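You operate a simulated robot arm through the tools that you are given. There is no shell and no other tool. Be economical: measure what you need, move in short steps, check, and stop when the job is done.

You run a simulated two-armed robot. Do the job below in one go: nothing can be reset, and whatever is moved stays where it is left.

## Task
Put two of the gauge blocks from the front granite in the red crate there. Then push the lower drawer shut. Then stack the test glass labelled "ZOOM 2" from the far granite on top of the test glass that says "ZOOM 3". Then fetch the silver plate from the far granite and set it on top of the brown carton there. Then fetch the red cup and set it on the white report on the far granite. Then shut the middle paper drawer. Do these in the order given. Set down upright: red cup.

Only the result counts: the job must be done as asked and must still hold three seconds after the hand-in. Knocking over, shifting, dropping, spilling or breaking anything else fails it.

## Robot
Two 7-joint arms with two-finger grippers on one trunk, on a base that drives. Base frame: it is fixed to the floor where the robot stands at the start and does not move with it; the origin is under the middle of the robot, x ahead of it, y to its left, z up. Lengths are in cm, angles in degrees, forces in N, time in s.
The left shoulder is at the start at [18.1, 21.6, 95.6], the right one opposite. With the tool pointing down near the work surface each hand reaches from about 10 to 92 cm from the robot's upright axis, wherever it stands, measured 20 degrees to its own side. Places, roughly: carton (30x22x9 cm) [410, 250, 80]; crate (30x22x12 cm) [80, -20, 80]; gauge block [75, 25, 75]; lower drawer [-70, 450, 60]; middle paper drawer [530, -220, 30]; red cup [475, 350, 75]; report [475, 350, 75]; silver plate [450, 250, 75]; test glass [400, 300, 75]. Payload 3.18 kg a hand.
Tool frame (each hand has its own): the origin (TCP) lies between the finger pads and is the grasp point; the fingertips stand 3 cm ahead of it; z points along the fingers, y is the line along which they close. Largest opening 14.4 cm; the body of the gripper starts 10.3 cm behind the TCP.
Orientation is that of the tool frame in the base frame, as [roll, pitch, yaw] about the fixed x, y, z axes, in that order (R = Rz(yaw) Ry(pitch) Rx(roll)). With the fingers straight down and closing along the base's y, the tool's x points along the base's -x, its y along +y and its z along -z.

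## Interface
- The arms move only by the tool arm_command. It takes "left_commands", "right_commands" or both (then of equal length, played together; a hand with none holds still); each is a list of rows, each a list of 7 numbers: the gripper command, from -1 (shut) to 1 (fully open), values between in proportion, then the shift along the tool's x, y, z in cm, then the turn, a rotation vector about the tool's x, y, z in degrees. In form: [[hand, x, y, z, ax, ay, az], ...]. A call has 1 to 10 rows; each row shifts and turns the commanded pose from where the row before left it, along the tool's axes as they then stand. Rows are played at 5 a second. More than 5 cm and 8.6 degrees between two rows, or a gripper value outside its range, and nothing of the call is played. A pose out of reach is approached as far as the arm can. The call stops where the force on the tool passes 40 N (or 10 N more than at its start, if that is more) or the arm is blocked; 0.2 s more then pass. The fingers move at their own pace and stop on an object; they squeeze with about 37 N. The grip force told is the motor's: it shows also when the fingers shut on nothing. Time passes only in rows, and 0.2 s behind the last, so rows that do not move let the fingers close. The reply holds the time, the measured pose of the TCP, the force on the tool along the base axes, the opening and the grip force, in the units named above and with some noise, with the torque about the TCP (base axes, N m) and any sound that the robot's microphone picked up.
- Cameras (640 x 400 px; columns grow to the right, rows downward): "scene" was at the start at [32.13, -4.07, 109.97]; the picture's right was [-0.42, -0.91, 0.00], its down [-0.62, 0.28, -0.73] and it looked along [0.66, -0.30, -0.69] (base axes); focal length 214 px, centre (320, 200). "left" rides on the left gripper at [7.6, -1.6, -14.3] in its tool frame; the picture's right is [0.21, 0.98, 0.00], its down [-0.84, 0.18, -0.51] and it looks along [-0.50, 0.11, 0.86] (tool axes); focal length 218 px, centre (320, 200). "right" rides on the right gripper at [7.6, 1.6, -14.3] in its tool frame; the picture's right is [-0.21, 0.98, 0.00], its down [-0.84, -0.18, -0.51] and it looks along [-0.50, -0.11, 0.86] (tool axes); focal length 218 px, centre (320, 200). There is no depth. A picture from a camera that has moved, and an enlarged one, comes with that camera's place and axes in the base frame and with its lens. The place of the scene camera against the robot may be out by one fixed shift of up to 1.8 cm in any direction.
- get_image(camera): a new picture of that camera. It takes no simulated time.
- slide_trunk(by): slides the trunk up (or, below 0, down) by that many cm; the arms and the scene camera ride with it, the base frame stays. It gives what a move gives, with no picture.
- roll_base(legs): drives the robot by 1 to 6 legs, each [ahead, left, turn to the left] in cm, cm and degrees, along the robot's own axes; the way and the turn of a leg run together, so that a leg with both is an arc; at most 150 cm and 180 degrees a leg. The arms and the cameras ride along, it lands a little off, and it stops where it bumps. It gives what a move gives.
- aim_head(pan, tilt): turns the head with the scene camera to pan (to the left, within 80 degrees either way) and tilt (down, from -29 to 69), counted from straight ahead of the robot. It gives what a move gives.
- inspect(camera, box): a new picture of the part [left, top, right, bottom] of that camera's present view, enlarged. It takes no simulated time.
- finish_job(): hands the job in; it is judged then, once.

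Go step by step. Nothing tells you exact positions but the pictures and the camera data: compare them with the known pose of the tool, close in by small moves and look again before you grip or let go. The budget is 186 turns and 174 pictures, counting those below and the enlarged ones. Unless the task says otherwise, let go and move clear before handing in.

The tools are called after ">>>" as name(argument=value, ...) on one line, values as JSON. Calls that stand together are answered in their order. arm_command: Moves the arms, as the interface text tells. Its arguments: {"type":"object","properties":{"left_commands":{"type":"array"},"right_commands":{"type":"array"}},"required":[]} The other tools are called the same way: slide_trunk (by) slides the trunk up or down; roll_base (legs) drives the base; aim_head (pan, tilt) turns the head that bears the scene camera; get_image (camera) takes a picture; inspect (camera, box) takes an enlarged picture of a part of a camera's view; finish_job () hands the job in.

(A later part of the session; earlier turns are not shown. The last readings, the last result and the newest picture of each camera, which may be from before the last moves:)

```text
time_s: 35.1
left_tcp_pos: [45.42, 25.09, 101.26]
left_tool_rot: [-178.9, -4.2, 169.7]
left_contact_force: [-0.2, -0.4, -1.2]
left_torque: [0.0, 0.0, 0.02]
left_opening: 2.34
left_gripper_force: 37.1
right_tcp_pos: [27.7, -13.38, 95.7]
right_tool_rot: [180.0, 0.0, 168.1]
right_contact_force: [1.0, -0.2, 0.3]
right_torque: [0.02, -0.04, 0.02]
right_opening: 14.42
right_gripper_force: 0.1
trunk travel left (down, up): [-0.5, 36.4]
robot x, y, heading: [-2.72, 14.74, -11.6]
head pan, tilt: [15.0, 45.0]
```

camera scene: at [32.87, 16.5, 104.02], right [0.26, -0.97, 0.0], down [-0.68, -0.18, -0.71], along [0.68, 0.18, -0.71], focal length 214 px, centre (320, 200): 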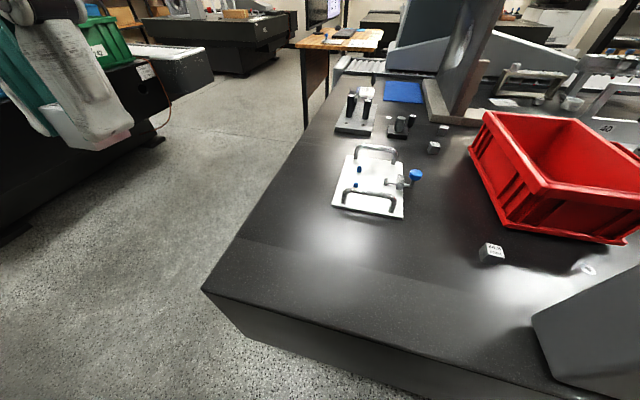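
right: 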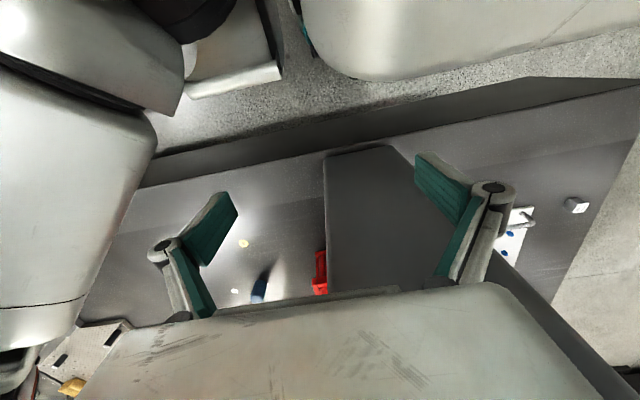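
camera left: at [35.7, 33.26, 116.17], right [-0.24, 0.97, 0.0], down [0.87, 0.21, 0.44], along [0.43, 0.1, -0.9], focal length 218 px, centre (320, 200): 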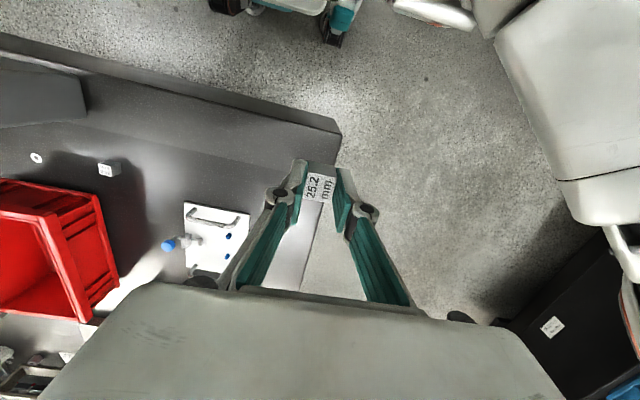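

That turned fine. I'll continue turning.

>>> roll_base(legs=[[0, 0, -24]])

>>> get_image(camera="left")

>>> get_image(camera="scene")

```text
time_s: 36.7
left_tcp_pos: [45.34, 4.6, 101.24]
left_tool_rot: [-179.0, -4.1, 145.9]
left_contact_force: [-0.5, 0.2, -1.3]
left_torque: [0.03, -0.01, 0.0]
left_opening: 2.33
left_gripper_force: 37.1
right_tcp_pos: [13.62, -23.39, 95.77]
right_tool_rot: [179.8, 0.2, 144.3]
right_contact_force: [0.8, -0.3, 0.9]
right_torque: [0.03, -0.01, -0.01]
right_opening: 14.4
right_gripper_force: 0.1
trunk travel left (down, up): [-0.5, 36.4]
robot x, y, heading: [-2.61, 14.97, -35.7]
head pan, tilt: [15.0, 45.0]
```

```text
141 pictures are left
camera left: at [39.2, 7.23, 116.1], right [0.37, 0.93, 0.0], down [0.83, -0.33, 0.44], along [0.41, -0.17, -0.9], focal length 218 px, centre (320, 200)
```

left: 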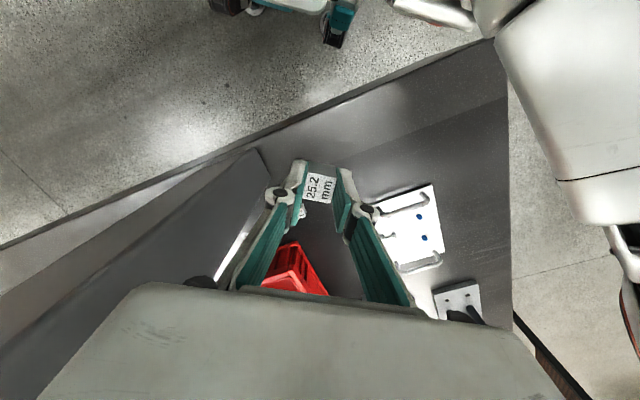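

```text
140 pictures are left
camera scene: at [27.4, -5.16, 103.95], right [-0.35, -0.94, 0.0], down [-0.66, 0.25, -0.71], along [0.66, -0.25, -0.71], focal length 214 px, centre (320, 200)
```

scene: 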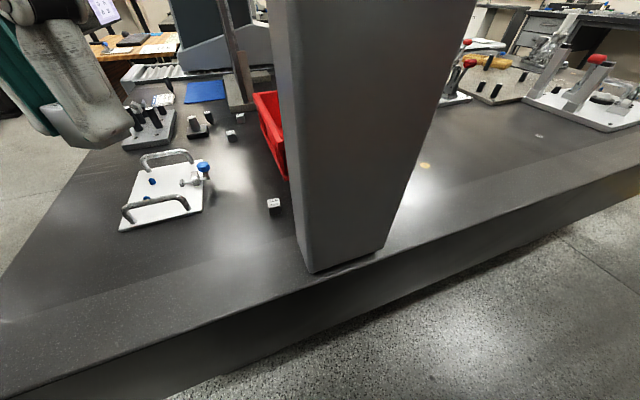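

The hand is at [45,5,101], clear of the column. I'll move first to [65,8], then over the crate.

>>> arm_command(left_commands=[[-1, -2.98, 2.74, 0.8, 0, -2, 0], [-1, -2.98, 2.74, 0.8, 0, -2, 0], [-1, -2.98, 2.74, 0.8, 0, 0, 0], [-1, -2.98, 2.74, 0.8, 0, 0, 0], [-1, -2.98, 2.74, 0.8, 0, 0, 0], [-1, -3.5, -1.5, 0.6, 0, 0, 0], [-1, -3.5, -1.5, 0.6, 0, 0, 0]])

>>> get_image(camera="left")

>>> get_image(camera="scene")

```text
time_s: 38.3
left_tcp_pos: [65.65, -0.97, 90.96]
left_tool_rot: [-178.9, -0.2, 146.1]
left_contact_force: [0.2, 0.0, -0.4]
left_torque: [0.01, -0.02, 0.01]
left_opening: 2.33
left_gripper_force: 37.1
left hand out of reach, approached as far as the arm can: row 1, 3, 4, 5
right_tcp_pos: [13.76, -23.46, 95.62]
right_tool_rot: [179.9, 0.1, 144.3]
right_contact_force: [-0.5, -0.1, 0.2]
right_torque: [0.04, 0.02, 0.01]
right_opening: 14.4
right_gripper_force: 0.2
trunk travel left (down, up): [-0.5, 36.4]
robot x, y, heading: [-2.64, 14.99, -35.8]
head pan, tilt: [15.0, 45.0]
```

```text
139 pictures are left
camera left: at [58.7, 2.18, 105.19], right [0.37, 0.93, -0.02], down [0.81, -0.31, 0.5], along [0.46, -0.2, -0.87], focal length 218 px, centre (320, 200)
```

left: 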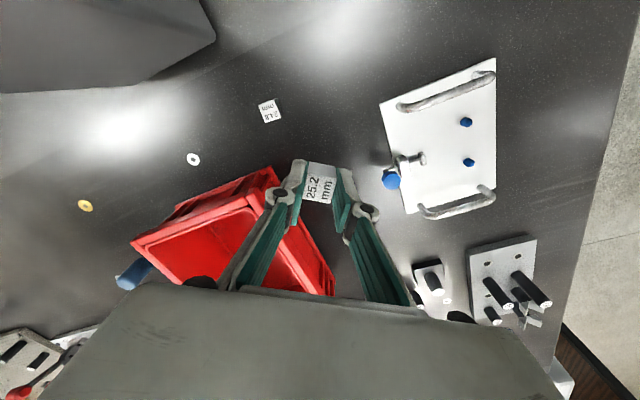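

```text
138 pictures are left
camera scene: at [27.44, -5.19, 103.93], right [-0.35, -0.94, 0.0], down [-0.66, 0.25, -0.71], along [0.66, -0.25, -0.71], focal length 214 px, centre (320, 200)
```

scene: 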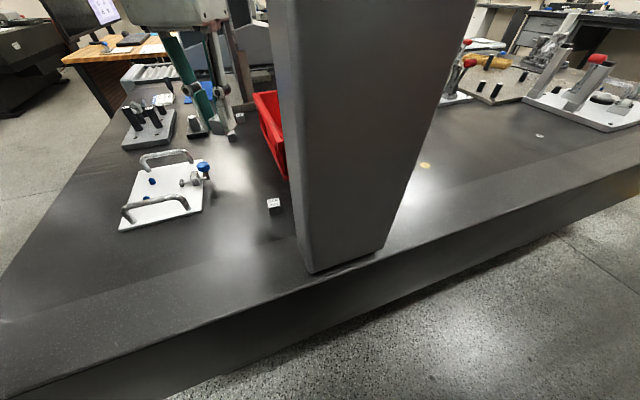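

Reached [65.7,-1,91] level. I'll continue over the crate interior.

>>> arm_command(left_commands=[[-1, -3.8, -1.8, 0, 0, 0, 0], [-1, -3.8, -1.8, 0, 0, 0, 0], [-1, -3.8, -1.8, 0, 0, 0, 0], [-1, -3.8, -1.8, 0, 0, 0, 0], [-1, 0, 0, 0, 0, 0, 0]])

>>> get_image(camera="left")

```text
time_s: 39.5
left_tcp_pos: [69.44, -11.44, 88.53]
left_tool_rot: [-178.8, 0.1, 146.2]
left_contact_force: [-0.4, -0.2, -0.9]
left_torque: [0.01, 0.04, -0.02]
left_opening: 2.33
left_gripper_force: 37.0
left hand out of reach, approached as far as the arm can: row 1, 2, 3, 4
right_tcp_pos: [13.62, -23.35, 95.72]
right_tool_rot: [179.9, 0.1, 144.2]
right_contact_force: [0.0, -0.6, -0.1]
right_torque: [0.02, 0.01, -0.02]
right_opening: 14.41
right_gripper_force: 0.0
trunk travel left (down, up): [-0.5, 36.4]
robot x, y, heading: [-3.27, 15.1, -35.6]
head pan, tilt: [15.0, 45.0]
```

```text
137 pictures are left
camera left: at [62.45, -8.24, 102.77], right [0.37, 0.93, -0.02], down [0.81, -0.31, 0.51], along [0.46, -0.2, -0.86], focal length 218 px, centre (320, 200)
```

left: 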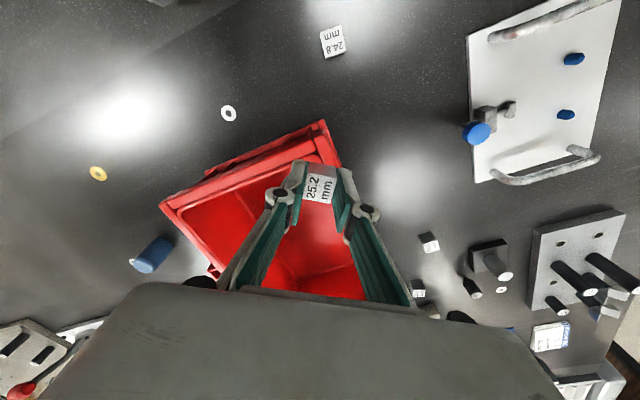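

The hand is at its reach limit at [69.4,-11.4]. I'll drive the base 6 cm ahead along its heading to bring the block over the crate interior.

>>> roll_base(legs=[[6, 0, 0]])

>>> get_image(camera="left")

```text
time_s: 40.5
left_tcp_pos: [74.28, -14.88, 88.39]
left_tool_rot: [-178.8, 0.2, 146.2]
left_contact_force: [0.9, -0.2, -1.6]
left_torque: [0.02, 0.02, -0.01]
left_opening: 2.32
left_gripper_force: 36.5
right_tcp_pos: [18.39, -26.84, 95.69]
right_tool_rot: [179.9, 0.0, 144.2]
right_contact_force: [0.4, 0.2, 0.6]
right_torque: [0.02, 0.06, 0.05]
right_opening: 14.41
right_gripper_force: 0.0
trunk travel left (down, up): [-0.5, 36.4]
robot x, y, heading: [1.87, 11.73, -35.6]
head pan, tilt: [15.0, 45.0]
```

```text
136 pictures are left
camera left: at [67.26, -11.71, 102.72], right [0.37, 0.93, -0.02], down [0.81, -0.31, 0.5], along [0.46, -0.2, -0.86], focal length 218 px, centre (320, 200)
```

left: 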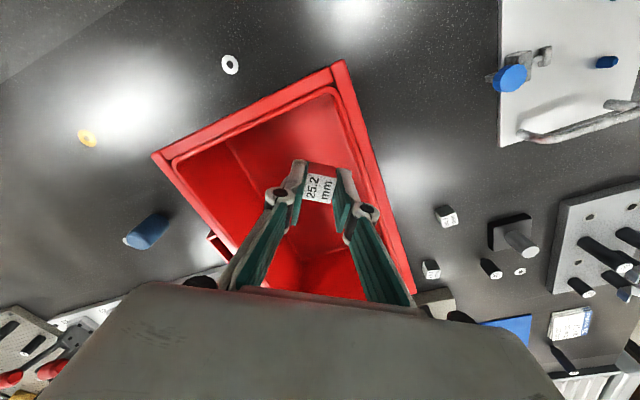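

The block is over the inside of the crate. I'll lower it and release just above the floor.

>>> arm_command(left_commands=[[-1, 0, 0, 4, 0, 0, 0], [-1, 0, 0, 4, 0, 0, 0], [-1, 0, 0, 2.5, 0, 0, 0], [-1, 0, 0, 0, 0, 0, 0]])

>>> get_image(camera="left")

```text
time_s: 41.5
left_tcp_pos: [74.08, -15.0, 78.21]
left_tool_rot: [-178.8, 0.2, 146.3]
left_contact_force: [0.2, 0.3, -1.8]
left_torque: [-0.02, -0.01, 0.0]
left_opening: 2.34
left_gripper_force: 37.5
right_tcp_pos: [18.33, -26.81, 95.82]
right_tool_rot: [180.0, 0.2, 144.2]
right_contact_force: [-0.4, -0.5, -0.3]
right_torque: [0.0, 0.0, -0.02]
right_opening: 14.41
right_gripper_force: 0.1
trunk travel left (down, up): [-0.5, 36.4]
robot x, y, heading: [1.62, 11.52, -35.5]
head pan, tilt: [15.0, 45.0]
```

```text
135 pictures are left
camera left: at [67.06, -11.87, 92.34], right [0.37, 0.93, -0.02], down [0.81, -0.31, 0.51], along [0.46, -0.2, -0.86], focal length 218 px, centre (320, 200)
```

left: 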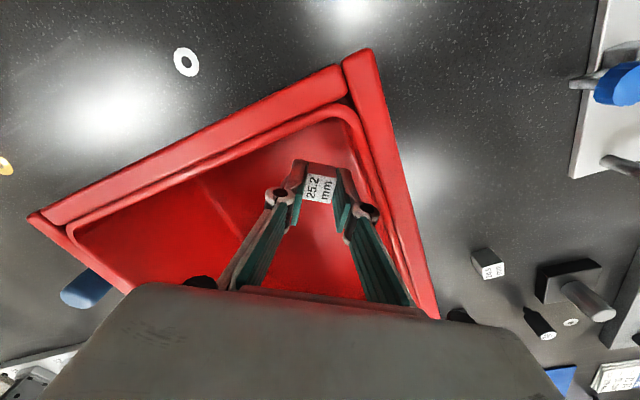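

I'll lower one more centimetre, open slightly and lift out.

>>> arm_command(left_commands=[[-1, 0, -0.5, 1, 0, 0, 0], [-1, 0, 0, 0, 0, 0, 0], [-0.4, 0, 0, 0, 0, 0, 0], [-0.4, 0, 0, 0, 0, 0, 0], [-0.4, 0, 0, -4, 0, 0, 0], [-0.4, 0, 0, -4, 0, 0, 0], [-0.4, 0, 0, -4, 0, 0, 0]])

>>> get_image(camera="left")

```text
time_s: 43.1
left_tcp_pos: [73.89, -15.29, 88.95]
left_tool_rot: [-178.7, 0.2, 146.2]
left_contact_force: [0.8, 0.7, 0.1]
left_torque: [0.01, -0.02, -0.02]
left_opening: 4.34
left_gripper_force: 0.0
right_tcp_pos: [18.38, -26.62, 95.75]
right_tool_rot: [179.9, 0.2, 144.1]
right_contact_force: [-0.6, 0.0, 0.0]
right_torque: [0.01, -0.04, -0.03]
right_opening: 14.4
right_gripper_force: 0.1
trunk travel left (down, up): [-0.5, 36.4]
robot x, y, heading: [1.92, 11.51, -35.7]
head pan, tilt: [15.0, 45.0]
```

```text
134 pictures are left
camera left: at [66.85, -12.05, 103.27], right [0.37, 0.93, -0.02], down [0.81, -0.31, 0.51], along [0.46, -0.2, -0.86], focal length 218 px, centre (320, 200)
```

left: 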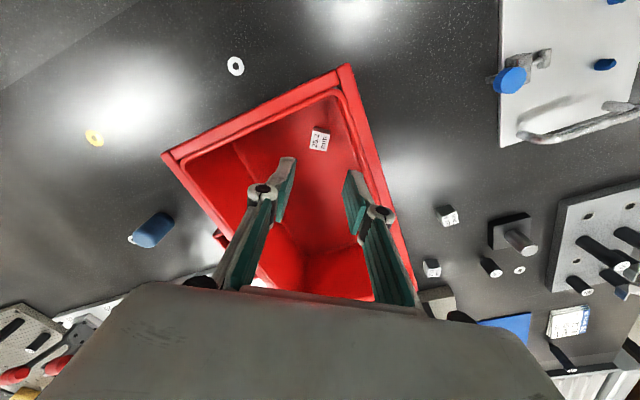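

The first block is inside the crate. Next I'll go to block B at [60.1,-6.3], turning the hand to match its faces.

>>> arm_command(left_commands=[[-0.2, 4.08, 0, -0.3, 0, 0, 0], [-0.2, 4.08, 0, -0.3, 0, 0, 0], [-0.2, 4.08, 0, 0, 0, 0, 0], [-0.2, 4.08, 0, 0, 0, 0, 0], [-0.2, 0, 0, 0, 0, 0, -8.4], [-0.2, 0, 0, 0, 0, 0, -8.4], [-0.2, 0, 0, 0, 0, 0, -8.4], [-0.2, 0, 0, 2, 0, 0, 0]])

>>> get_image(camera="left")

>>> get_image(camera="scene")

```text
time_s: 44.9
left_tcp_pos: [60.35, -6.33, 87.39]
left_tool_rot: [-178.8, -0.5, 171.5]
left_contact_force: [-0.3, -0.5, 0.5]
left_torque: [0.0, -0.01, -0.04]
left_opening: 5.77
left_gripper_force: 0.0
right_tcp_pos: [18.49, -26.77, 95.68]
right_tool_rot: [179.9, 0.1, 144.2]
right_contact_force: [-0.6, -0.8, -0.6]
right_torque: [0.01, 0.02, -0.04]
right_opening: 14.41
right_gripper_force: 0.0
trunk travel left (down, up): [-0.5, 36.4]
robot x, y, heading: [1.69, 11.95, -36.0]
head pan, tilt: [15.0, 45.0]
```

```text
133 pictures are left
camera left: at [52.86, -6.42, 101.85], right [-0.06, 1.0, -0.02], down [0.87, 0.06, 0.5], along [0.5, 0.02, -0.87], focal length 218 px, centre (320, 200)
```

left: 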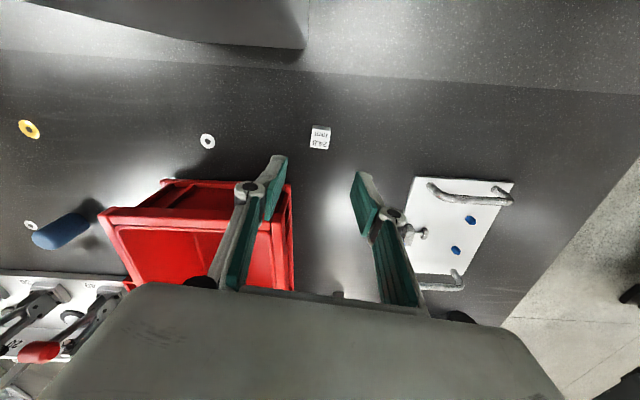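

```text
132 pictures are left
camera scene: at [32.22, -8.59, 103.93], right [-0.35, -0.94, 0.0], down [-0.66, 0.25, -0.71], along [0.66, -0.25, -0.71], focal length 214 px, centre (320, 200)
```

scene: 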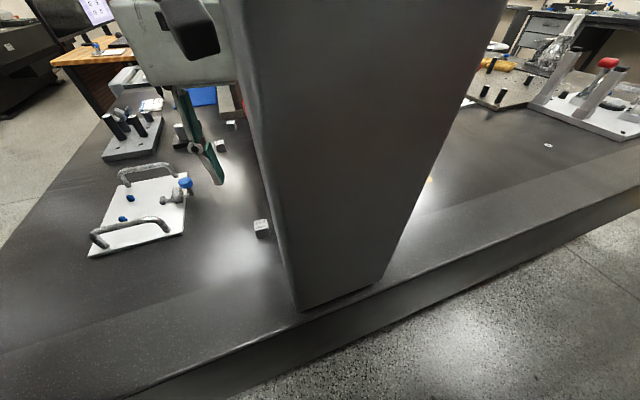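

The hand is straight above block B with about 3 cm to the column. I'll descend vertically.

>>> arm_command(left_commands=[[-0.2, 0, 0, 4, 0, 0, 0], [-0.2, 0, 0, 4, 0, 0, 0], [-0.2, 0, 0, 3, 0, 0, 0], [-0.2, 0, 0, 0, 0, 0, 0]])

>>> inspect(camera="left", box=[220, 100, 420, 225])

```text
time_s: 45.9
left_tcp_pos: [60.33, -6.29, 76.57]
left_tool_rot: [-178.8, -0.5, 171.4]
left_contact_force: [0.2, 0.6, 0.0]
left_torque: [-0.02, 0.04, 0.03]
left_opening: 5.73
left_gripper_force: 0.0
right_tcp_pos: [18.41, -26.77, 95.61]
right_tool_rot: [179.9, 0.2, 144.3]
right_contact_force: [0.6, -1.5, 0.5]
right_torque: [-0.01, -0.01, 0.02]
right_opening: 14.39
right_gripper_force: 0.0
trunk travel left (down, up): [-0.5, 36.4]
robot x, y, heading: [1.67, 11.8, -35.6]
head pan, tilt: [15.0, 45.0]
```

```text
3.20 times, centred on (320, 162) of left
camera zoom: at [52.68, -6.56, 90.92], right [-0.06, 1.0, -0.02], down [0.86, 0.06, 0.5], along [0.5, 0.01, -0.87], focal length 698 px, centre (320, 320)
```

zoom: 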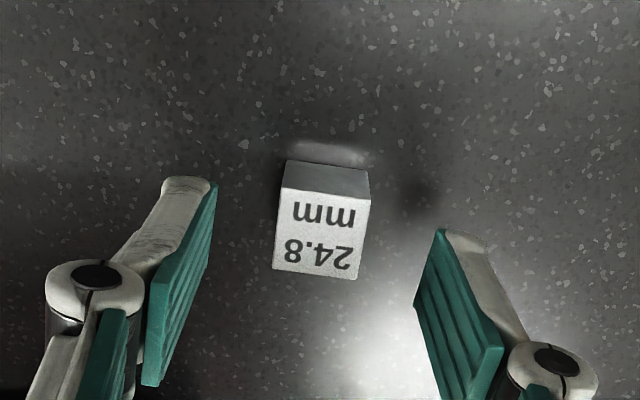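

Well centred. I'll go down the last two centimetres, grip and lift.

>>> arm_command(left_commands=[[-0.2, 0, 0, 1.2, 0, 0, 0], [-0.2, 0, 0, 0.7, 0, 0, 0], [-0.6, 0, 0, 0, 0, 0, 0], [-1, 0, 0, 0, 0, 0, 0], [-1, 0, 0, 0, 0, 0, 0], [-1, 0, 0, -4, 0, 0, 0], [-1, 0, 0, -4.5, 0, 0, 0], [-1, 0, 0, -4.5, 0, 0, 0]])

>>> get_image(camera="left")

```text
time_s: 47.7
left_tcp_pos: [60.24, -6.2, 87.82]
left_tool_rot: [-178.7, -0.4, 171.4]
left_contact_force: [0.5, 0.0, -0.5]
left_torque: [-0.02, -0.03, 0.01]
left_opening: 2.31
left_gripper_force: 36.8
right_tcp_pos: [18.39, -26.79, 95.66]
right_tool_rot: [179.8, 0.2, 144.3]
right_contact_force: [0.5, 0.6, 1.1]
right_torque: [0.0, -0.03, 0.02]
right_opening: 14.4
right_gripper_force: 0.1
trunk travel left (down, up): [-0.5, 36.4]
robot x, y, heading: [1.68, 11.33, -35.4]
head pan, tilt: [15.0, 45.0]
```

```text
130 pictures are left
camera left: at [52.74, -6.3, 102.12], right [-0.06, 1.0, -0.02], down [0.86, 0.06, 0.5], along [0.5, 0.01, -0.87], focal length 218 px, centre (320, 200)
```

left: 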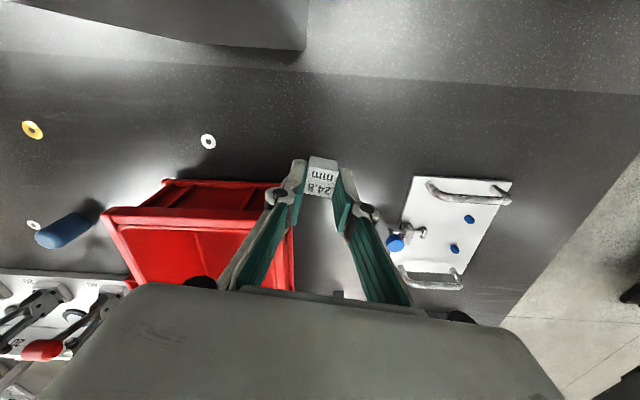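

Held. I'll retrace to above the crate and roll a further 4 cm ahead so it lands beside the first block.

>>> arm_command(left_commands=[[-1, 0, 0, -2, 0, 0, 8.4], [-1, 0, 0, 0, 0, 0, 8.4], [-1, 0, 0, 0, 0, 0, 8.4], [-1, -4.0, 0, 0, 0, 0, 0], [-1, -4.0, 0, 0, 0, 0, 0], [-1, -4.0, 0, 0, 0, 0, 0], [-1, -4.0, 0, 0, 0, 0, 0], [-1, 0, 0, 0, 0, 0, 0]])

>>> roll_base(legs=[[4, 0, 0]])

>>> get_image(camera="left")

```text
time_s: 49.5
left_tcp_pos: [73.66, -15.07, 89.51]
left_tool_rot: [-178.6, 0.4, 146.4]
left_contact_force: [0.3, 0.6, -1.2]
left_torque: [-0.01, 0.0, 0.01]
left_opening: 2.32
left_gripper_force: 37.0
right_tcp_pos: [18.39, -26.83, 95.69]
right_tool_rot: [180.0, 0.2, 144.3]
right_contact_force: [0.2, 0.2, -0.2]
right_torque: [0.0, 0.01, 0.01]
right_opening: 14.39
right_gripper_force: 0.1
trunk travel left (down, up): [-0.5, 36.4]
robot x, y, heading: [1.75, 11.58, -35.5]
head pan, tilt: [15.0, 45.0]
```

```text
time_s: 50.4
left_tcp_pos: [74.97, -16.66, 90.08]
left_tool_rot: [-178.9, 0.7, 146.3]
left_contact_force: [0.3, -0.5, -1.1]
left_torque: [0.0, -0.01, 0.0]
left_opening: 2.32
left_gripper_force: 37.3
right_tcp_pos: [19.63, -28.21, 95.95]
right_tool_rot: [179.8, 0.6, 144.0]
right_contact_force: [0.1, 0.3, 0.0]
right_torque: [-0.01, 0.03, -0.02]
right_opening: 14.4
right_gripper_force: 0.1
trunk travel left (down, up): [-0.5, 36.4]
robot x, y, heading: [3.65, 10.08, -36.0]
head pan, tilt: [15.0, 45.0]
stopped in leg 1: the robot was blocked; the commanded pose is now the measured one
```

```text
129 pictures are left
camera left: at [67.74, -13.44, 104.21], right [0.37, 0.93, -0.02], down [0.8, -0.31, 0.51], along [0.47, -0.21, -0.86], focal length 218 px, centre (320, 200)
```

left: 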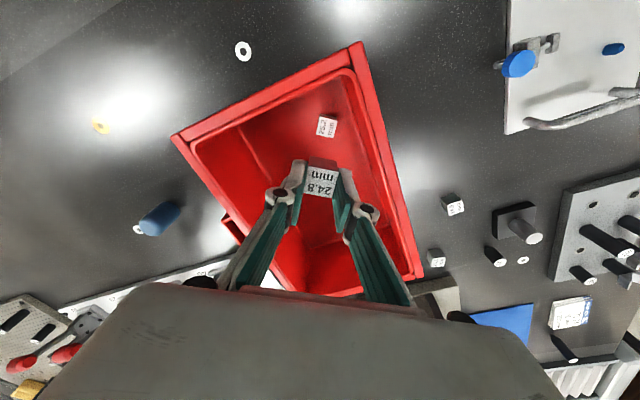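

The base touched something 2 cm on, so I'll leave it there. I'll lower, reach 4 cm further, and place the block beside the first one.

>>> arm_command(left_commands=[[-1, -1, -0.5, 3, 0, 0, 0], [-1, -2, -0.5, 2, 0, 0, 0], [-1, -1.5, 0, 2, 0, 0, 0], [-1, 0, 0, 0, 0, 0, 0]])

>>> get_image(camera="left")

```text
time_s: 51.4
left_tcp_pos: [78.15, -20.22, 83.3]
left_tool_rot: [-179.0, 0.9, 146.4]
left_contact_force: [-0.2, -1.2, -1.0]
left_torque: [-0.01, -0.02, 0.01]
left_opening: 2.32
left_gripper_force: 37.2
right_tcp_pos: [19.7, -28.24, 96.05]
right_tool_rot: [179.7, 0.7, 144.1]
right_contact_force: [0.7, -0.3, -0.4]
right_torque: [0.0, -0.01, -0.02]
right_opening: 14.4
right_gripper_force: 0.0
trunk travel left (down, up): [-0.5, 36.4]
robot x, y, heading: [3.9, 10.16, -35.7]
head pan, tilt: [15.0, 45.0]
```

```text
128 pictures are left
camera left: at [71.04, -16.89, 97.38], right [0.37, 0.93, -0.02], down [0.8, -0.31, 0.52], along [0.47, -0.21, -0.86], focal length 218 px, centre (320, 200)
```

left: 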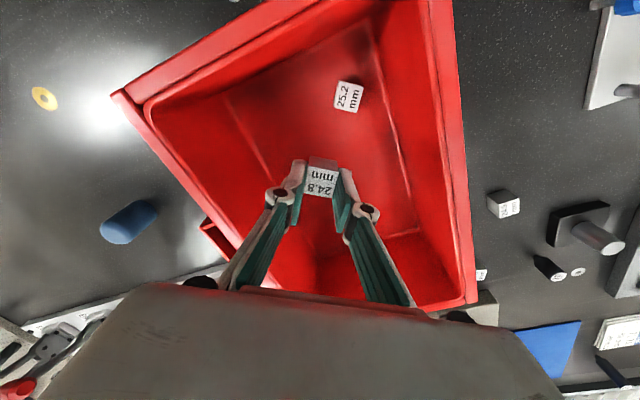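

Good spot near the crate centre. I'll lower 6 cm, release and lift out.

>>> arm_command(left_commands=[[-1, 0, 0, 4, 0, 0, 0], [-1, 0, 0, 2.2, 0, 0, 0], [-1, 0, 0, 0, 0, 0, 0], [-0.3, 0, 0, 0, 0, 0, 0], [-0.3, 0, 0, 0, 0, 0, 0], [-0.3, 0, 0, -4, 0, 0, 0], [-0.3, 0, 0, -4, 0, 0, 0], [-0.3, 1, 0, -4, 0, 0, 0], [-0.3, 3, 0, -2, 0, 0, 0]])

>>> get_image(camera="left")

```text
time_s: 53.4
left_tcp_pos: [75.79, -18.23, 87.04]
left_tool_rot: [-179.1, 0.9, 146.4]
left_contact_force: [-0.5, -0.4, -1.0]
left_torque: [0.0, -0.05, -0.01]
left_opening: 5.03
left_gripper_force: 0.1
left hand out of reach, approached as far as the arm can: row 8
right_tcp_pos: [19.63, -28.16, 96.02]
right_tool_rot: [179.7, 0.6, 144.2]
right_contact_force: [0.7, 0.0, 0.1]
right_torque: [0.01, 0.01, 0.01]
right_opening: 14.37
right_gripper_force: 0.1
trunk travel left (down, up): [-0.5, 36.4]
robot x, y, heading: [4.31, 9.94, -35.6]
head pan, tilt: [15.0, 45.0]
```

```text
127 pictures are left
camera left: at [68.51, -15.05, 101.18], right [0.37, 0.93, -0.02], down [0.8, -0.31, 0.52], along [0.47, -0.21, -0.86], focal length 218 px, centre (320, 200)
```

left: 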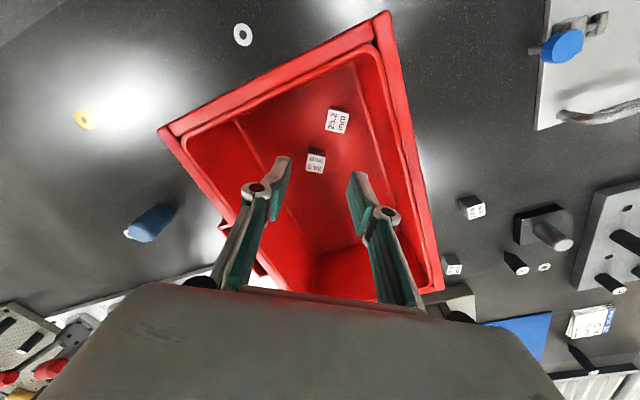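

Both blocks rest in the crate. I'll retract the hand clear and back away from the bench.

>>> arm_command(left_commands=[[-0.3, 4.3, 1.1, -1, 0, 0, 0], [-0.3, 4.3, 1.1, -1, 0, 0, 0], [-0.3, 4.3, 1.1, -1, 0, 0, 0], [-0.3, 4.3, 1.1, -1, 0, 0, 0], [-0.3, 4.3, 1.1, -1, 0, 0, 0], [-0.3, 4.3, 1.1, -1, 0, 0, 0], [-0.3, 4.4, 1.2, -1, 0, 0, 0], [-0.3, 4.4, 1.2, -1, 0, 0, 0], [-0.3, 4.4, 1.2, -1, 0, 0, 0], [-0.3, 4.4, 1.2, -1, 0, 0, 0]])

>>> roll_base(legs=[[-15, 8, 0]])

>>> aim_head(pan=10, tilt=15)

>>> get_image(camera="scene")

```text
time_s: 55.6
left_tcp_pos: [45.74, 15.44, 96.16]
left_tool_rot: [-178.9, 0.9, 146.4]
left_contact_force: [6.5, -4.3, 0.1]
left_torque: [0.05, 0.13, -0.33]
left_opening: 5.01
left_gripper_force: 0.1
right_tcp_pos: [19.69, -28.17, 96.07]
right_tool_rot: [179.7, 0.7, 144.1]
right_contact_force: [1.2, 0.3, -0.9]
right_torque: [0.01, 0.01, -0.03]
right_opening: 14.4
right_gripper_force: 0.1
trunk travel left (down, up): [-0.5, 36.4]
robot x, y, heading: [3.92, 9.99, -35.9]
head pan, tilt: [15.0, 45.0]
```

```text
time_s: 56.4
left_tcp_pos: [45.81, 15.94, 95.92]
left_tool_rot: [-178.6, 0.5, 146.3]
left_contact_force: [-0.2, -1.6, 0.3]
left_torque: [0.03, -0.03, -0.07]
left_opening: 4.97
left_gripper_force: 0.0
right_tcp_pos: [19.65, -27.72, 95.83]
right_tool_rot: [179.8, 0.3, 144.0]
right_contact_force: [0.5, 0.5, -0.8]
right_torque: [-0.01, -0.02, 0.0]
right_opening: 14.39
right_gripper_force: 0.1
trunk travel left (down, up): [-0.5, 36.4]
robot x, y, heading: [3.48, 11.06, -35.7]
head pan, tilt: [15.0, 45.0]
stopped in leg 1: the robot was blocked; the commanded pose is now the measured one
```

```text
time_s: 57.3
left_tcp_pos: [46.27, 15.9, 95.73]
left_tool_rot: [-178.8, 0.4, 146.4]
left_contact_force: [0.3, -1.0, 0.3]
left_torque: [0.03, 0.0, -0.07]
left_opening: 4.95
left_gripper_force: 0.1
right_tcp_pos: [20.05, -27.8, 95.75]
right_tool_rot: [179.9, 0.1, 144.1]
right_contact_force: [0.4, -0.3, -1.3]
right_torque: [0.01, 0.05, 0.02]
right_opening: 14.42
right_gripper_force: 0.1
trunk travel left (down, up): [-0.5, 36.4]
robot x, y, heading: [3.73, 10.71, -35.8]
head pan, tilt: [10.0, 15.0]
```

```text
126 pictures are left
camera scene: at [34.67, -10.77, 108.63], right [-0.44, -0.9, 0.0], down [-0.23, 0.11, -0.97], along [0.87, -0.42, -0.26], focal length 214 px, centre (320, 200)
```

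scene: 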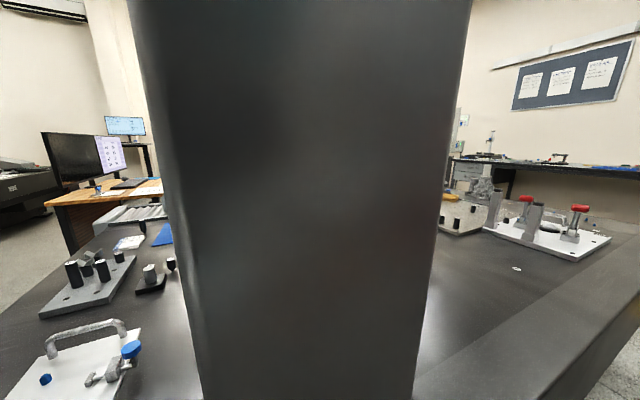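

The move stopped early; the left hand showed a slight force. I'll look around for what is being touched.

>>> get_image(camera="left")

>>> aim_head(pan=70, tilt=30)

>>> get_image(camera="scene")

>>> get_image(camera="right")

```text
125 pictures are left
camera left: at [39.11, 19.13, 109.96], right [0.37, 0.93, -0.02], down [0.8, -0.31, 0.51], along [0.47, -0.21, -0.86], focal length 218 px, centre (320, 200)
```

left: 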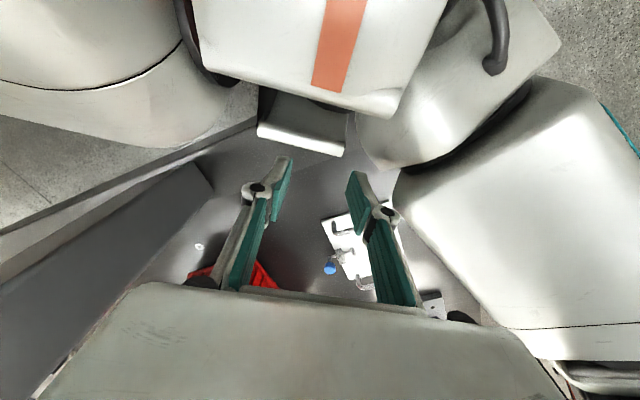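

```text
time_s: 58.6
left_tcp_pos: [45.51, 15.55, 96.02]
left_tool_rot: [-179.1, 0.6, 146.3]
left_contact_force: [2.2, -1.9, -0.3]
left_torque: [0.1, 0.03, -0.09]
left_opening: 4.95
left_gripper_force: 0.0
right_tcp_pos: [19.27, -28.07, 95.73]
right_tool_rot: [179.4, 0.3, 143.9]
right_contact_force: [0.3, 0.6, -0.2]
right_torque: [-0.03, 0.0, 0.01]
right_opening: 14.42
right_gripper_force: 0.1
trunk travel left (down, up): [-0.5, 36.4]
robot x, y, heading: [3.47, 10.76, -36.1]
head pan, tilt: [70.0, 30.0]
```

```text
124 pictures are left
camera scene: at [33.93, -3.5, 107.08], right [0.39, -0.92, 0.0], down [-0.39, -0.17, -0.9], along [0.83, 0.35, -0.43], focal length 214 px, centre (320, 200)
```

scene: 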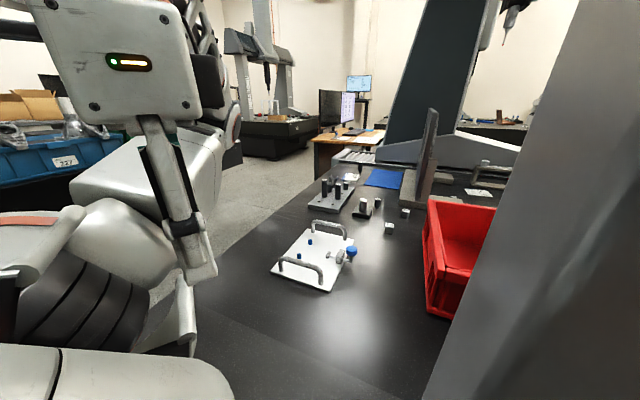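

```text
123 pictures are left
camera right: at [13.82, -22.31, 109.85], right [0.74, 0.67, 0.01], down [0.57, -0.64, 0.51], along [0.35, -0.37, -0.86], focal length 218 px, centre (320, 200)
```

right: 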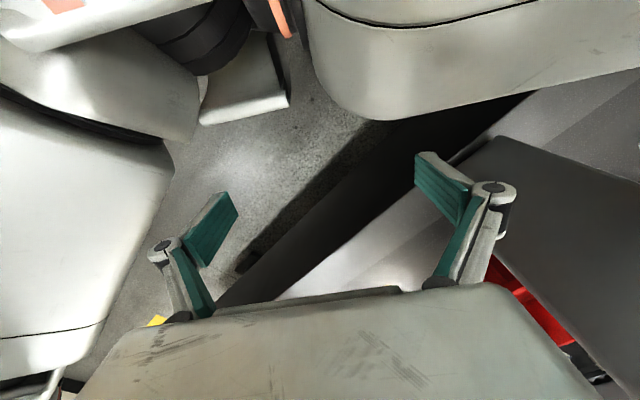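

The left hand is tucked close to its own shoulder, so it may be touching the robot itself. I'll extend it a bit forward, then back the base away straight.

>>> arm_command(left_commands=[[-0.3, -3.65, 2.05, -0.5, 0, 0, 0], [-0.3, -3.65, 2.05, -0.5, 0, 0, 0], [-0.3, -3.65, 2.05, -0.5, 0, 0, 0], [-0.3, 0, 0, 0, 0, 0, 0]])

>>> roll_base(legs=[[-10, 0, 0]])

```text
time_s: 59.6
left_tcp_pos: [55.93, 13.12, 94.99]
left_tool_rot: [-178.8, 0.7, 146.2]
left_contact_force: [0.1, -0.8, 0.7]
left_torque: [0.02, 0.0, 0.01]
left_opening: 5.07
left_gripper_force: 0.1
left hand out of reach, approached as far as the arm can: row 2, 3
right_tcp_pos: [19.39, -28.0, 95.72]
right_tool_rot: [179.6, 0.4, 144.0]
right_contact_force: [-0.3, -0.4, 0.4]
right_torque: [-0.02, -0.01, 0.0]
right_opening: 14.39
right_gripper_force: 0.0
trunk travel left (down, up): [-0.5, 36.4]
robot x, y, heading: [3.2, 10.6, -35.7]
head pan, tilt: [70.0, 30.0]
```

```text
time_s: 60.7
left_tcp_pos: [48.51, 19.26, 94.61]
left_tool_rot: [-178.4, 0.6, 146.1]
left_contact_force: [-0.3, 0.2, 0.3]
left_torque: [-0.04, -0.02, -0.01]
left_opening: 5.04
left_gripper_force: 0.0
right_tcp_pos: [12.13, -22.12, 95.8]
right_tool_rot: [179.8, 0.0, 144.0]
right_contact_force: [0.0, 0.1, 0.2]
right_torque: [-0.03, -0.07, 0.0]
right_opening: 14.42
right_gripper_force: 0.1
trunk travel left (down, up): [-0.5, 36.4]
robot x, y, heading: [-4.43, 16.52, -35.8]
head pan, tilt: [70.0, 30.0]
```

Free now. I'll back off more, return the trunk to its start height and turn left to face the drawer area.

>>> roll_base(legs=[[-20, 0, 0], [0, 0, 60], [0, 0, 60]])

>>> slide_trunk(by=5)

>>> aim_head(pan=0, tilt=15)

>>> get_image(camera="scene")

```text
time_s: 61.6
left_tcp_pos: [47.63, 20.47, 94.55]
left_tool_rot: [-178.6, 0.5, 146.5]
left_contact_force: [0.1, 0.3, 0.0]
left_torque: [-0.01, 0.01, 0.04]
left_opening: 5.05
left_gripper_force: 0.1
right_tcp_pos: [11.37, -20.94, 95.84]
right_tool_rot: [179.8, 0.1, 144.1]
right_contact_force: [0.1, -0.4, -0.3]
right_torque: [0.0, 0.01, 0.0]
right_opening: 14.41
right_gripper_force: 0.1
trunk travel left (down, up): [-0.5, 36.4]
robot x, y, heading: [-5.37, 17.42, -35.2]
head pan, tilt: [70.0, 30.0]
stopped in leg 1: the robot was blocked; the commanded pose is now the measured one
```

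```text
time_s: 62.5
left_tcp_pos: [47.73, 20.34, 99.47]
left_tool_rot: [-178.4, 0.3, 146.4]
left_contact_force: [0.6, -0.7, 0.6]
left_torque: [0.02, 0.03, 0.0]
left_opening: 5.05
left_gripper_force: 0.0
right_tcp_pos: [11.48, -21.03, 100.55]
right_tool_rot: [179.9, -0.1, 144.1]
right_contact_force: [0.1, -0.8, -0.5]
right_torque: [-0.01, 0.07, 0.0]
right_opening: 14.42
right_gripper_force: 0.0
trunk travel left (down, up): [-5.5, 31.4]
robot x, y, heading: [-5.72, 17.61, -35.2]
head pan, tilt: [70.0, 30.0]
```

```text
time_s: 63.9
left_tcp_pos: [47.55, 20.43, 99.71]
left_tool_rot: [-178.5, 0.5, 146.5]
left_contact_force: [-0.2, -0.3, 0.3]
left_torque: [0.0, 0.03, 0.01]
left_opening: 5.02
left_gripper_force: 0.0
right_tcp_pos: [11.41, -21.0, 100.57]
right_tool_rot: [180.0, 0.0, 144.3]
right_contact_force: [-0.3, 0.2, 0.4]
right_torque: [0.0, 0.01, 0.05]
right_opening: 14.4
right_gripper_force: 0.0
trunk travel left (down, up): [-5.5, 31.4]
robot x, y, heading: [-5.29, 17.38, -35.7]
head pan, tilt: [0.0, 15.0]
```

```text
122 pictures are left
camera scene: at [21.73, -2.87, 115.08], right [-0.58, -0.81, 0.0], down [-0.21, 0.15, -0.97], along [0.79, -0.56, -0.26], focal length 214 px, centre (320, 200)
```

scene: 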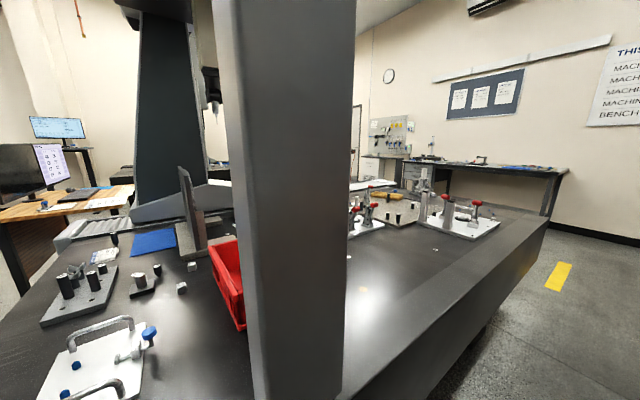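

Something behind the robot blocks it. I'll turn left in place first to be able to look.

>>> roll_base(legs=[[0, 0, 36]])

>>> aim_head(pan=80, tilt=35)

>>> get_image(camera="scene")

```text
time_s: 66.0
left_tcp_pos: [35.75, 51.09, 99.6]
left_tool_rot: [-178.5, 0.5, -177.6]
left_contact_force: [-0.4, 0.0, -0.5]
left_torque: [0.0, 0.01, 0.03]
left_opening: 5.03
left_gripper_force: 0.1
right_tcp_pos: [30.73, -3.7, 100.85]
right_tool_rot: [179.9, 0.1, -179.8]
right_contact_force: [-0.4, 0.7, -0.3]
right_torque: [-0.03, 0.02, 0.01]
right_opening: 14.42
right_gripper_force: 0.1
trunk travel left (down, up): [-5.5, 31.4]
robot x, y, heading: [-5.27, 17.43, 0.7]
head pan, tilt: [0.0, 15.0]
```

```text
time_s: 67.6
left_tcp_pos: [35.66, 51.1, 99.59]
left_tool_rot: [-178.5, 0.5, -177.5]
left_contact_force: [0.4, 1.2, 0.4]
left_torque: [0.04, 0.02, 0.02]
left_opening: 5.05
left_gripper_force: 0.1
right_tcp_pos: [30.76, -3.8, 100.74]
right_tool_rot: [179.9, 0.1, -179.8]
right_contact_force: [-0.1, -0.2, -0.5]
right_torque: [-0.01, -0.01, 0.0]
right_opening: 14.4
right_gripper_force: 0.0
trunk travel left (down, up): [-5.5, 31.4]
robot x, y, heading: [-5.98, 17.51, 0.7]
head pan, tilt: [80.0, 35.0]
```

```text
121 pictures are left
camera scene: at [20.16, 25.72, 111.88], right [0.99, -0.17, 0.0], down [-0.1, -0.57, -0.82], along [0.14, 0.81, -0.57], focal length 214 px, centre (320, 200)
```

scene: 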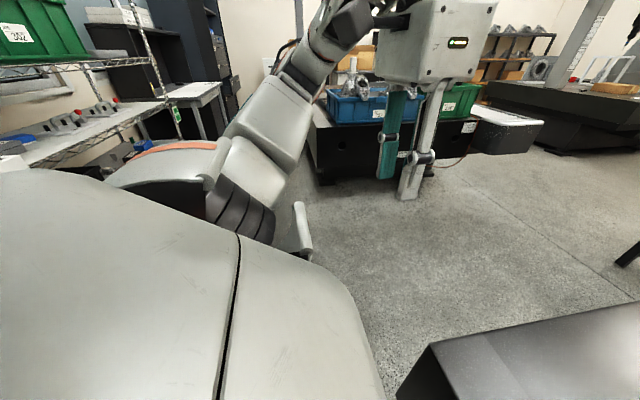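

The floor to the left is open. I'll move left 60 cm, turn to face that way and look.

>>> roll_base(legs=[[0, 60, 0], [0, 0, 90]])

>>> aim_head(pan=0, tilt=15)

>>> get_image(camera="scene")

```text
time_s: 76.7
left_tcp_pos: [-29.91, 124.11, 100.07]
left_tool_rot: [179.4, 0.2, -98.8]
left_contact_force: [0.5, -0.2, -1.3]
left_torque: [-0.03, -0.01, 0.02]
left_opening: 5.05
left_gripper_force: 0.0
right_tcp_pos: [22.52, 110.24, 100.63]
right_tool_rot: [179.4, 0.2, -99.3]
right_contact_force: [0.5, 0.4, 0.4]
right_torque: [0.04, 0.01, 0.01]
right_opening: 14.4
right_gripper_force: 0.0
trunk travel left (down, up): [-5.5, 31.4]
robot x, y, heading: [-5.29, 78.2, 80.9]
head pan, tilt: [80.0, 35.0]
stopped in leg 2: the robot was blocked; the commanded pose is now the measured one
```

```text
time_s: 78.2
left_tcp_pos: [-29.92, 124.08, 99.75]
left_tool_rot: [179.3, -0.1, -98.7]
left_contact_force: [0.4, -0.4, 0.4]
left_torque: [-0.03, 0.02, 0.01]
left_opening: 5.04
left_gripper_force: 0.1
right_tcp_pos: [22.48, 110.25, 100.32]
right_tool_rot: [179.2, -0.1, -99.1]
right_contact_force: [0.0, 0.5, -0.7]
right_torque: [-0.01, 0.0, -0.02]
right_opening: 14.38
right_gripper_force: 0.0
trunk travel left (down, up): [-5.5, 31.4]
robot x, y, heading: [-5.52, 78.24, 81.4]
head pan, tilt: [0.0, 15.0]
```

```text
120 pictures are left
camera scene: at [0.55, 111.03, 115.0], right [0.99, -0.15, -0.01], down [-0.05, -0.26, -0.97], along [0.14, 0.95, -0.26], focal length 214 px, centre (320, 200)
```

scene: 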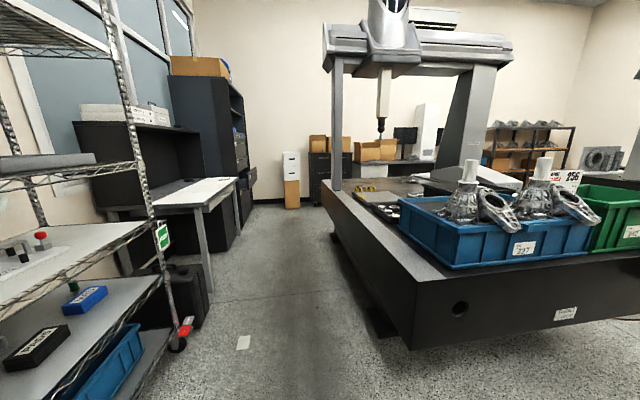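

The drawer cabinet is ahead-left (around image (245,170)), its drawers facing the aisle. I brushed near the shelf, so I'll shift right, tuck the left hand inward and drive up the aisle.

>>> roll_base(legs=[[0, -8, 0]])

>>> arm_command(left_commands=[[-0.3, -0.8, -4.3, 0, 0, 0, 0], [-0.3, -0.8, -4.3, 0, 0, 0, 0], [-0.3, -0.8, -4.3, 0, 0, 0, 0]])

>>> aim_head(pan=60, tilt=40)

>>> get_image(camera="scene")

```text
time_s: 79.6
left_tcp_pos: [-23.28, 122.9, 99.57]
left_tool_rot: [-179.8, 0.1, -98.3]
left_contact_force: [0.8, 0.0, 0.2]
left_torque: [0.01, 0.03, -0.02]
left_opening: 5.02
left_gripper_force: 0.1
right_tcp_pos: [29.28, 109.25, 100.77]
right_tool_rot: [179.8, 0.0, -99.0]
right_contact_force: [-0.4, 0.0, -0.3]
right_torque: [-0.02, 0.03, -0.01]
right_opening: 14.39
right_gripper_force: 0.1
trunk travel left (down, up): [-5.5, 31.4]
robot x, y, heading: [2.32, 76.58, 81.3]
head pan, tilt: [0.0, 15.0]
```

```text
time_s: 80.4
left_tcp_pos: [-10.19, 123.48, 99.52]
left_tool_rot: [-179.9, 0.1, -98.2]
left_contact_force: [0.7, 0.9, -1.3]
left_torque: [-0.02, 0.03, 0.0]
left_opening: 5.03
left_gripper_force: 0.0
right_tcp_pos: [29.4, 109.15, 100.7]
right_tool_rot: [179.9, 0.0, -99.0]
right_contact_force: [0.5, 0.2, -0.5]
right_torque: [0.02, 0.02, 0.0]
right_opening: 14.4
right_gripper_force: 0.1
trunk travel left (down, up): [-5.5, 31.4]
robot x, y, heading: [2.48, 76.71, 81.6]
head pan, tilt: [0.0, 15.0]
```

```text
time_s: 81.7
left_tcp_pos: [-10.15, 123.37, 99.55]
left_tool_rot: [-179.8, 0.1, -98.3]
left_contact_force: [0.2, -0.3, 0.4]
left_torque: [0.01, 0.0, 0.01]
left_opening: 5.04
left_gripper_force: 0.0
right_tcp_pos: [29.23, 109.24, 100.72]
right_tool_rot: [179.9, 0.0, -98.9]
right_contact_force: [1.1, -0.8, 0.9]
right_torque: [0.05, -0.05, 0.0]
right_opening: 14.41
right_gripper_force: 0.0
trunk travel left (down, up): [-5.5, 31.4]
robot x, y, heading: [2.55, 76.92, 81.3]
head pan, tilt: [60.0, 40.0]
```

```text
119 pictures are left
camera scene: at [-0.86, 105.88, 111.12], right [0.63, 0.78, 0.0], down [0.5, -0.4, -0.77], along [-0.6, 0.48, -0.64], focal length 214 px, centre (320, 200)
```

scene: 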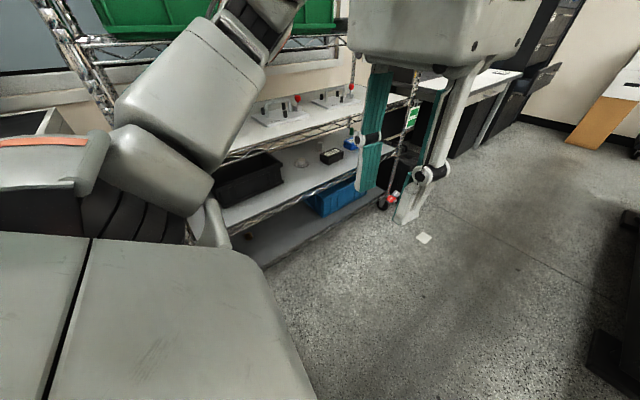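

The shelf front is at x≈-70, so there's room. I'll straighten to face +y and drive up the middle of the aisle.

>>> roll_base(legs=[[0, 0, 8.5], [60, 14, 0], [120, 0, 0]])

>>> aim_head(pan=15, tilt=25)

>>> get_image(camera="scene")

```text
time_s: 86.0
left_tcp_pos: [-28.96, 181.03, 100.14]
left_tool_rot: [179.6, 1.0, -90.7]
left_contact_force: [-0.7, 0.0, 0.6]
left_torque: [-0.01, -0.04, 0.01]
left_opening: 5.04
left_gripper_force: 0.2
right_tcp_pos: [11.71, 172.57, 100.81]
right_tool_rot: [179.6, 0.2, -91.1]
right_contact_force: [0.1, -0.5, -0.2]
right_torque: [-0.01, -0.03, 0.01]
right_opening: 14.4
right_gripper_force: 0.0
trunk travel left (down, up): [-5.5, 31.4]
robot x, y, heading: [-11.08, 137.44, 89.5]
head pan, tilt: [60.0, 40.0]
stopped in leg 3: the robot was blocked; the commanded pose is now the measured one
```

```text
time_s: 87.1
left_tcp_pos: [-29.13, 181.13, 100.02]
left_tool_rot: [179.6, 0.7, -90.7]
left_contact_force: [-0.4, -0.5, 0.0]
left_torque: [0.01, 0.01, 0.0]
left_opening: 5.03
left_gripper_force: 0.0
right_tcp_pos: [11.75, 172.49, 100.71]
right_tool_rot: [179.4, 0.2, -91.0]
right_contact_force: [0.1, -0.4, 0.0]
right_torque: [0.01, -0.02, 0.01]
right_opening: 14.38
right_gripper_force: 0.0
trunk travel left (down, up): [-5.5, 31.4]
robot x, y, heading: [-11.21, 137.18, 89.1]
head pan, tilt: [15.0, 25.0]
```

```text
118 pictures are left
camera scene: at [-12.51, 169.62, 113.61], right [0.97, 0.25, -0.01], down [0.1, -0.41, -0.91], along [-0.23, 0.88, -0.42], focal length 214 px, centre (320, 200)
```

scene: 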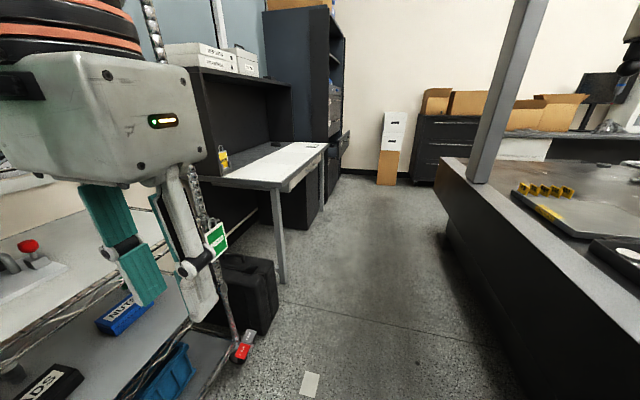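

Blocked again after 60 cm. I'll look to both sides to see which elbow or base corner touches.

>>> aim_head(pan=80, tilt=20)

>>> get_image(camera="scene")

>>> aim_head(pan=-75, tilt=35)

>>> get_image(camera="scene")

```text
time_s: 88.5
left_tcp_pos: [-29.2, 181.04, 100.07]
left_tool_rot: [179.7, 0.8, -90.7]
left_contact_force: [-0.2, -0.3, 0.8]
left_torque: [-0.02, 0.0, 0.0]
left_opening: 5.04
left_gripper_force: 0.2
right_tcp_pos: [11.83, 172.5, 100.7]
right_tool_rot: [179.5, 0.1, -91.0]
right_contact_force: [-0.6, -0.2, -0.9]
right_torque: [-0.03, 0.0, -0.01]
right_opening: 14.4
right_gripper_force: 0.0
trunk travel left (down, up): [-5.5, 31.4]
robot x, y, heading: [-10.88, 136.96, 89.4]
head pan, tilt: [80.0, 20.0]
```

```text
117 pictures are left
camera scene: at [-19.37, 162.44, 114.44], right [0.19, 0.98, 0.0], down [0.33, -0.06, -0.94], along [-0.93, 0.18, -0.33], focal length 214 px, centre (320, 200)
```

scene: 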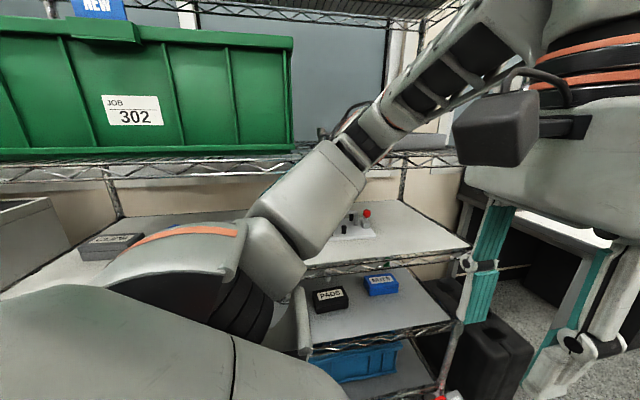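

```text
time_s: 90.9
left_tcp_pos: [-29.09, 181.06, 99.92]
left_tool_rot: [179.5, 0.7, -90.7]
left_contact_force: [0.0, -1.5, 1.5]
left_torque: [-0.02, -0.03, -0.02]
left_opening: 5.06
left_gripper_force: 0.0
right_tcp_pos: [11.82, 172.49, 100.67]
right_tool_rot: [179.4, 0.1, -90.9]
right_contact_force: [0.6, 0.7, -0.3]
right_torque: [0.02, -0.02, 0.02]
right_opening: 14.41
right_gripper_force: 0.0
trunk travel left (down, up): [-5.5, 31.4]
robot x, y, heading: [-10.74, 136.95, 89.8]
head pan, tilt: [-75.0, 35.0]
```

```text
116 pictures are left
camera scene: at [-1.69, 162.91, 111.9], right [0.25, -0.97, -0.01], down [-0.56, -0.14, -0.82], along [0.79, 0.2, -0.58], focal length 214 px, centre (320, 200)
```

scene: 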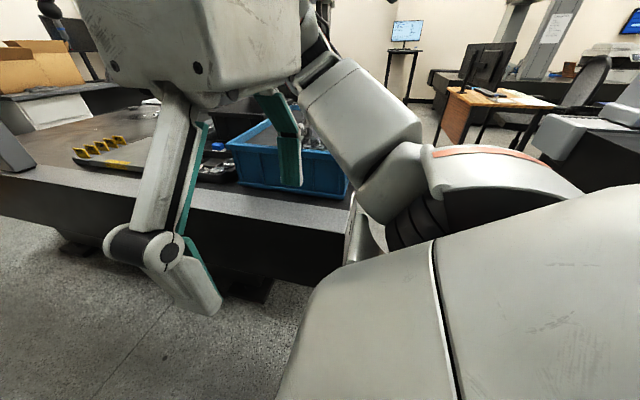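

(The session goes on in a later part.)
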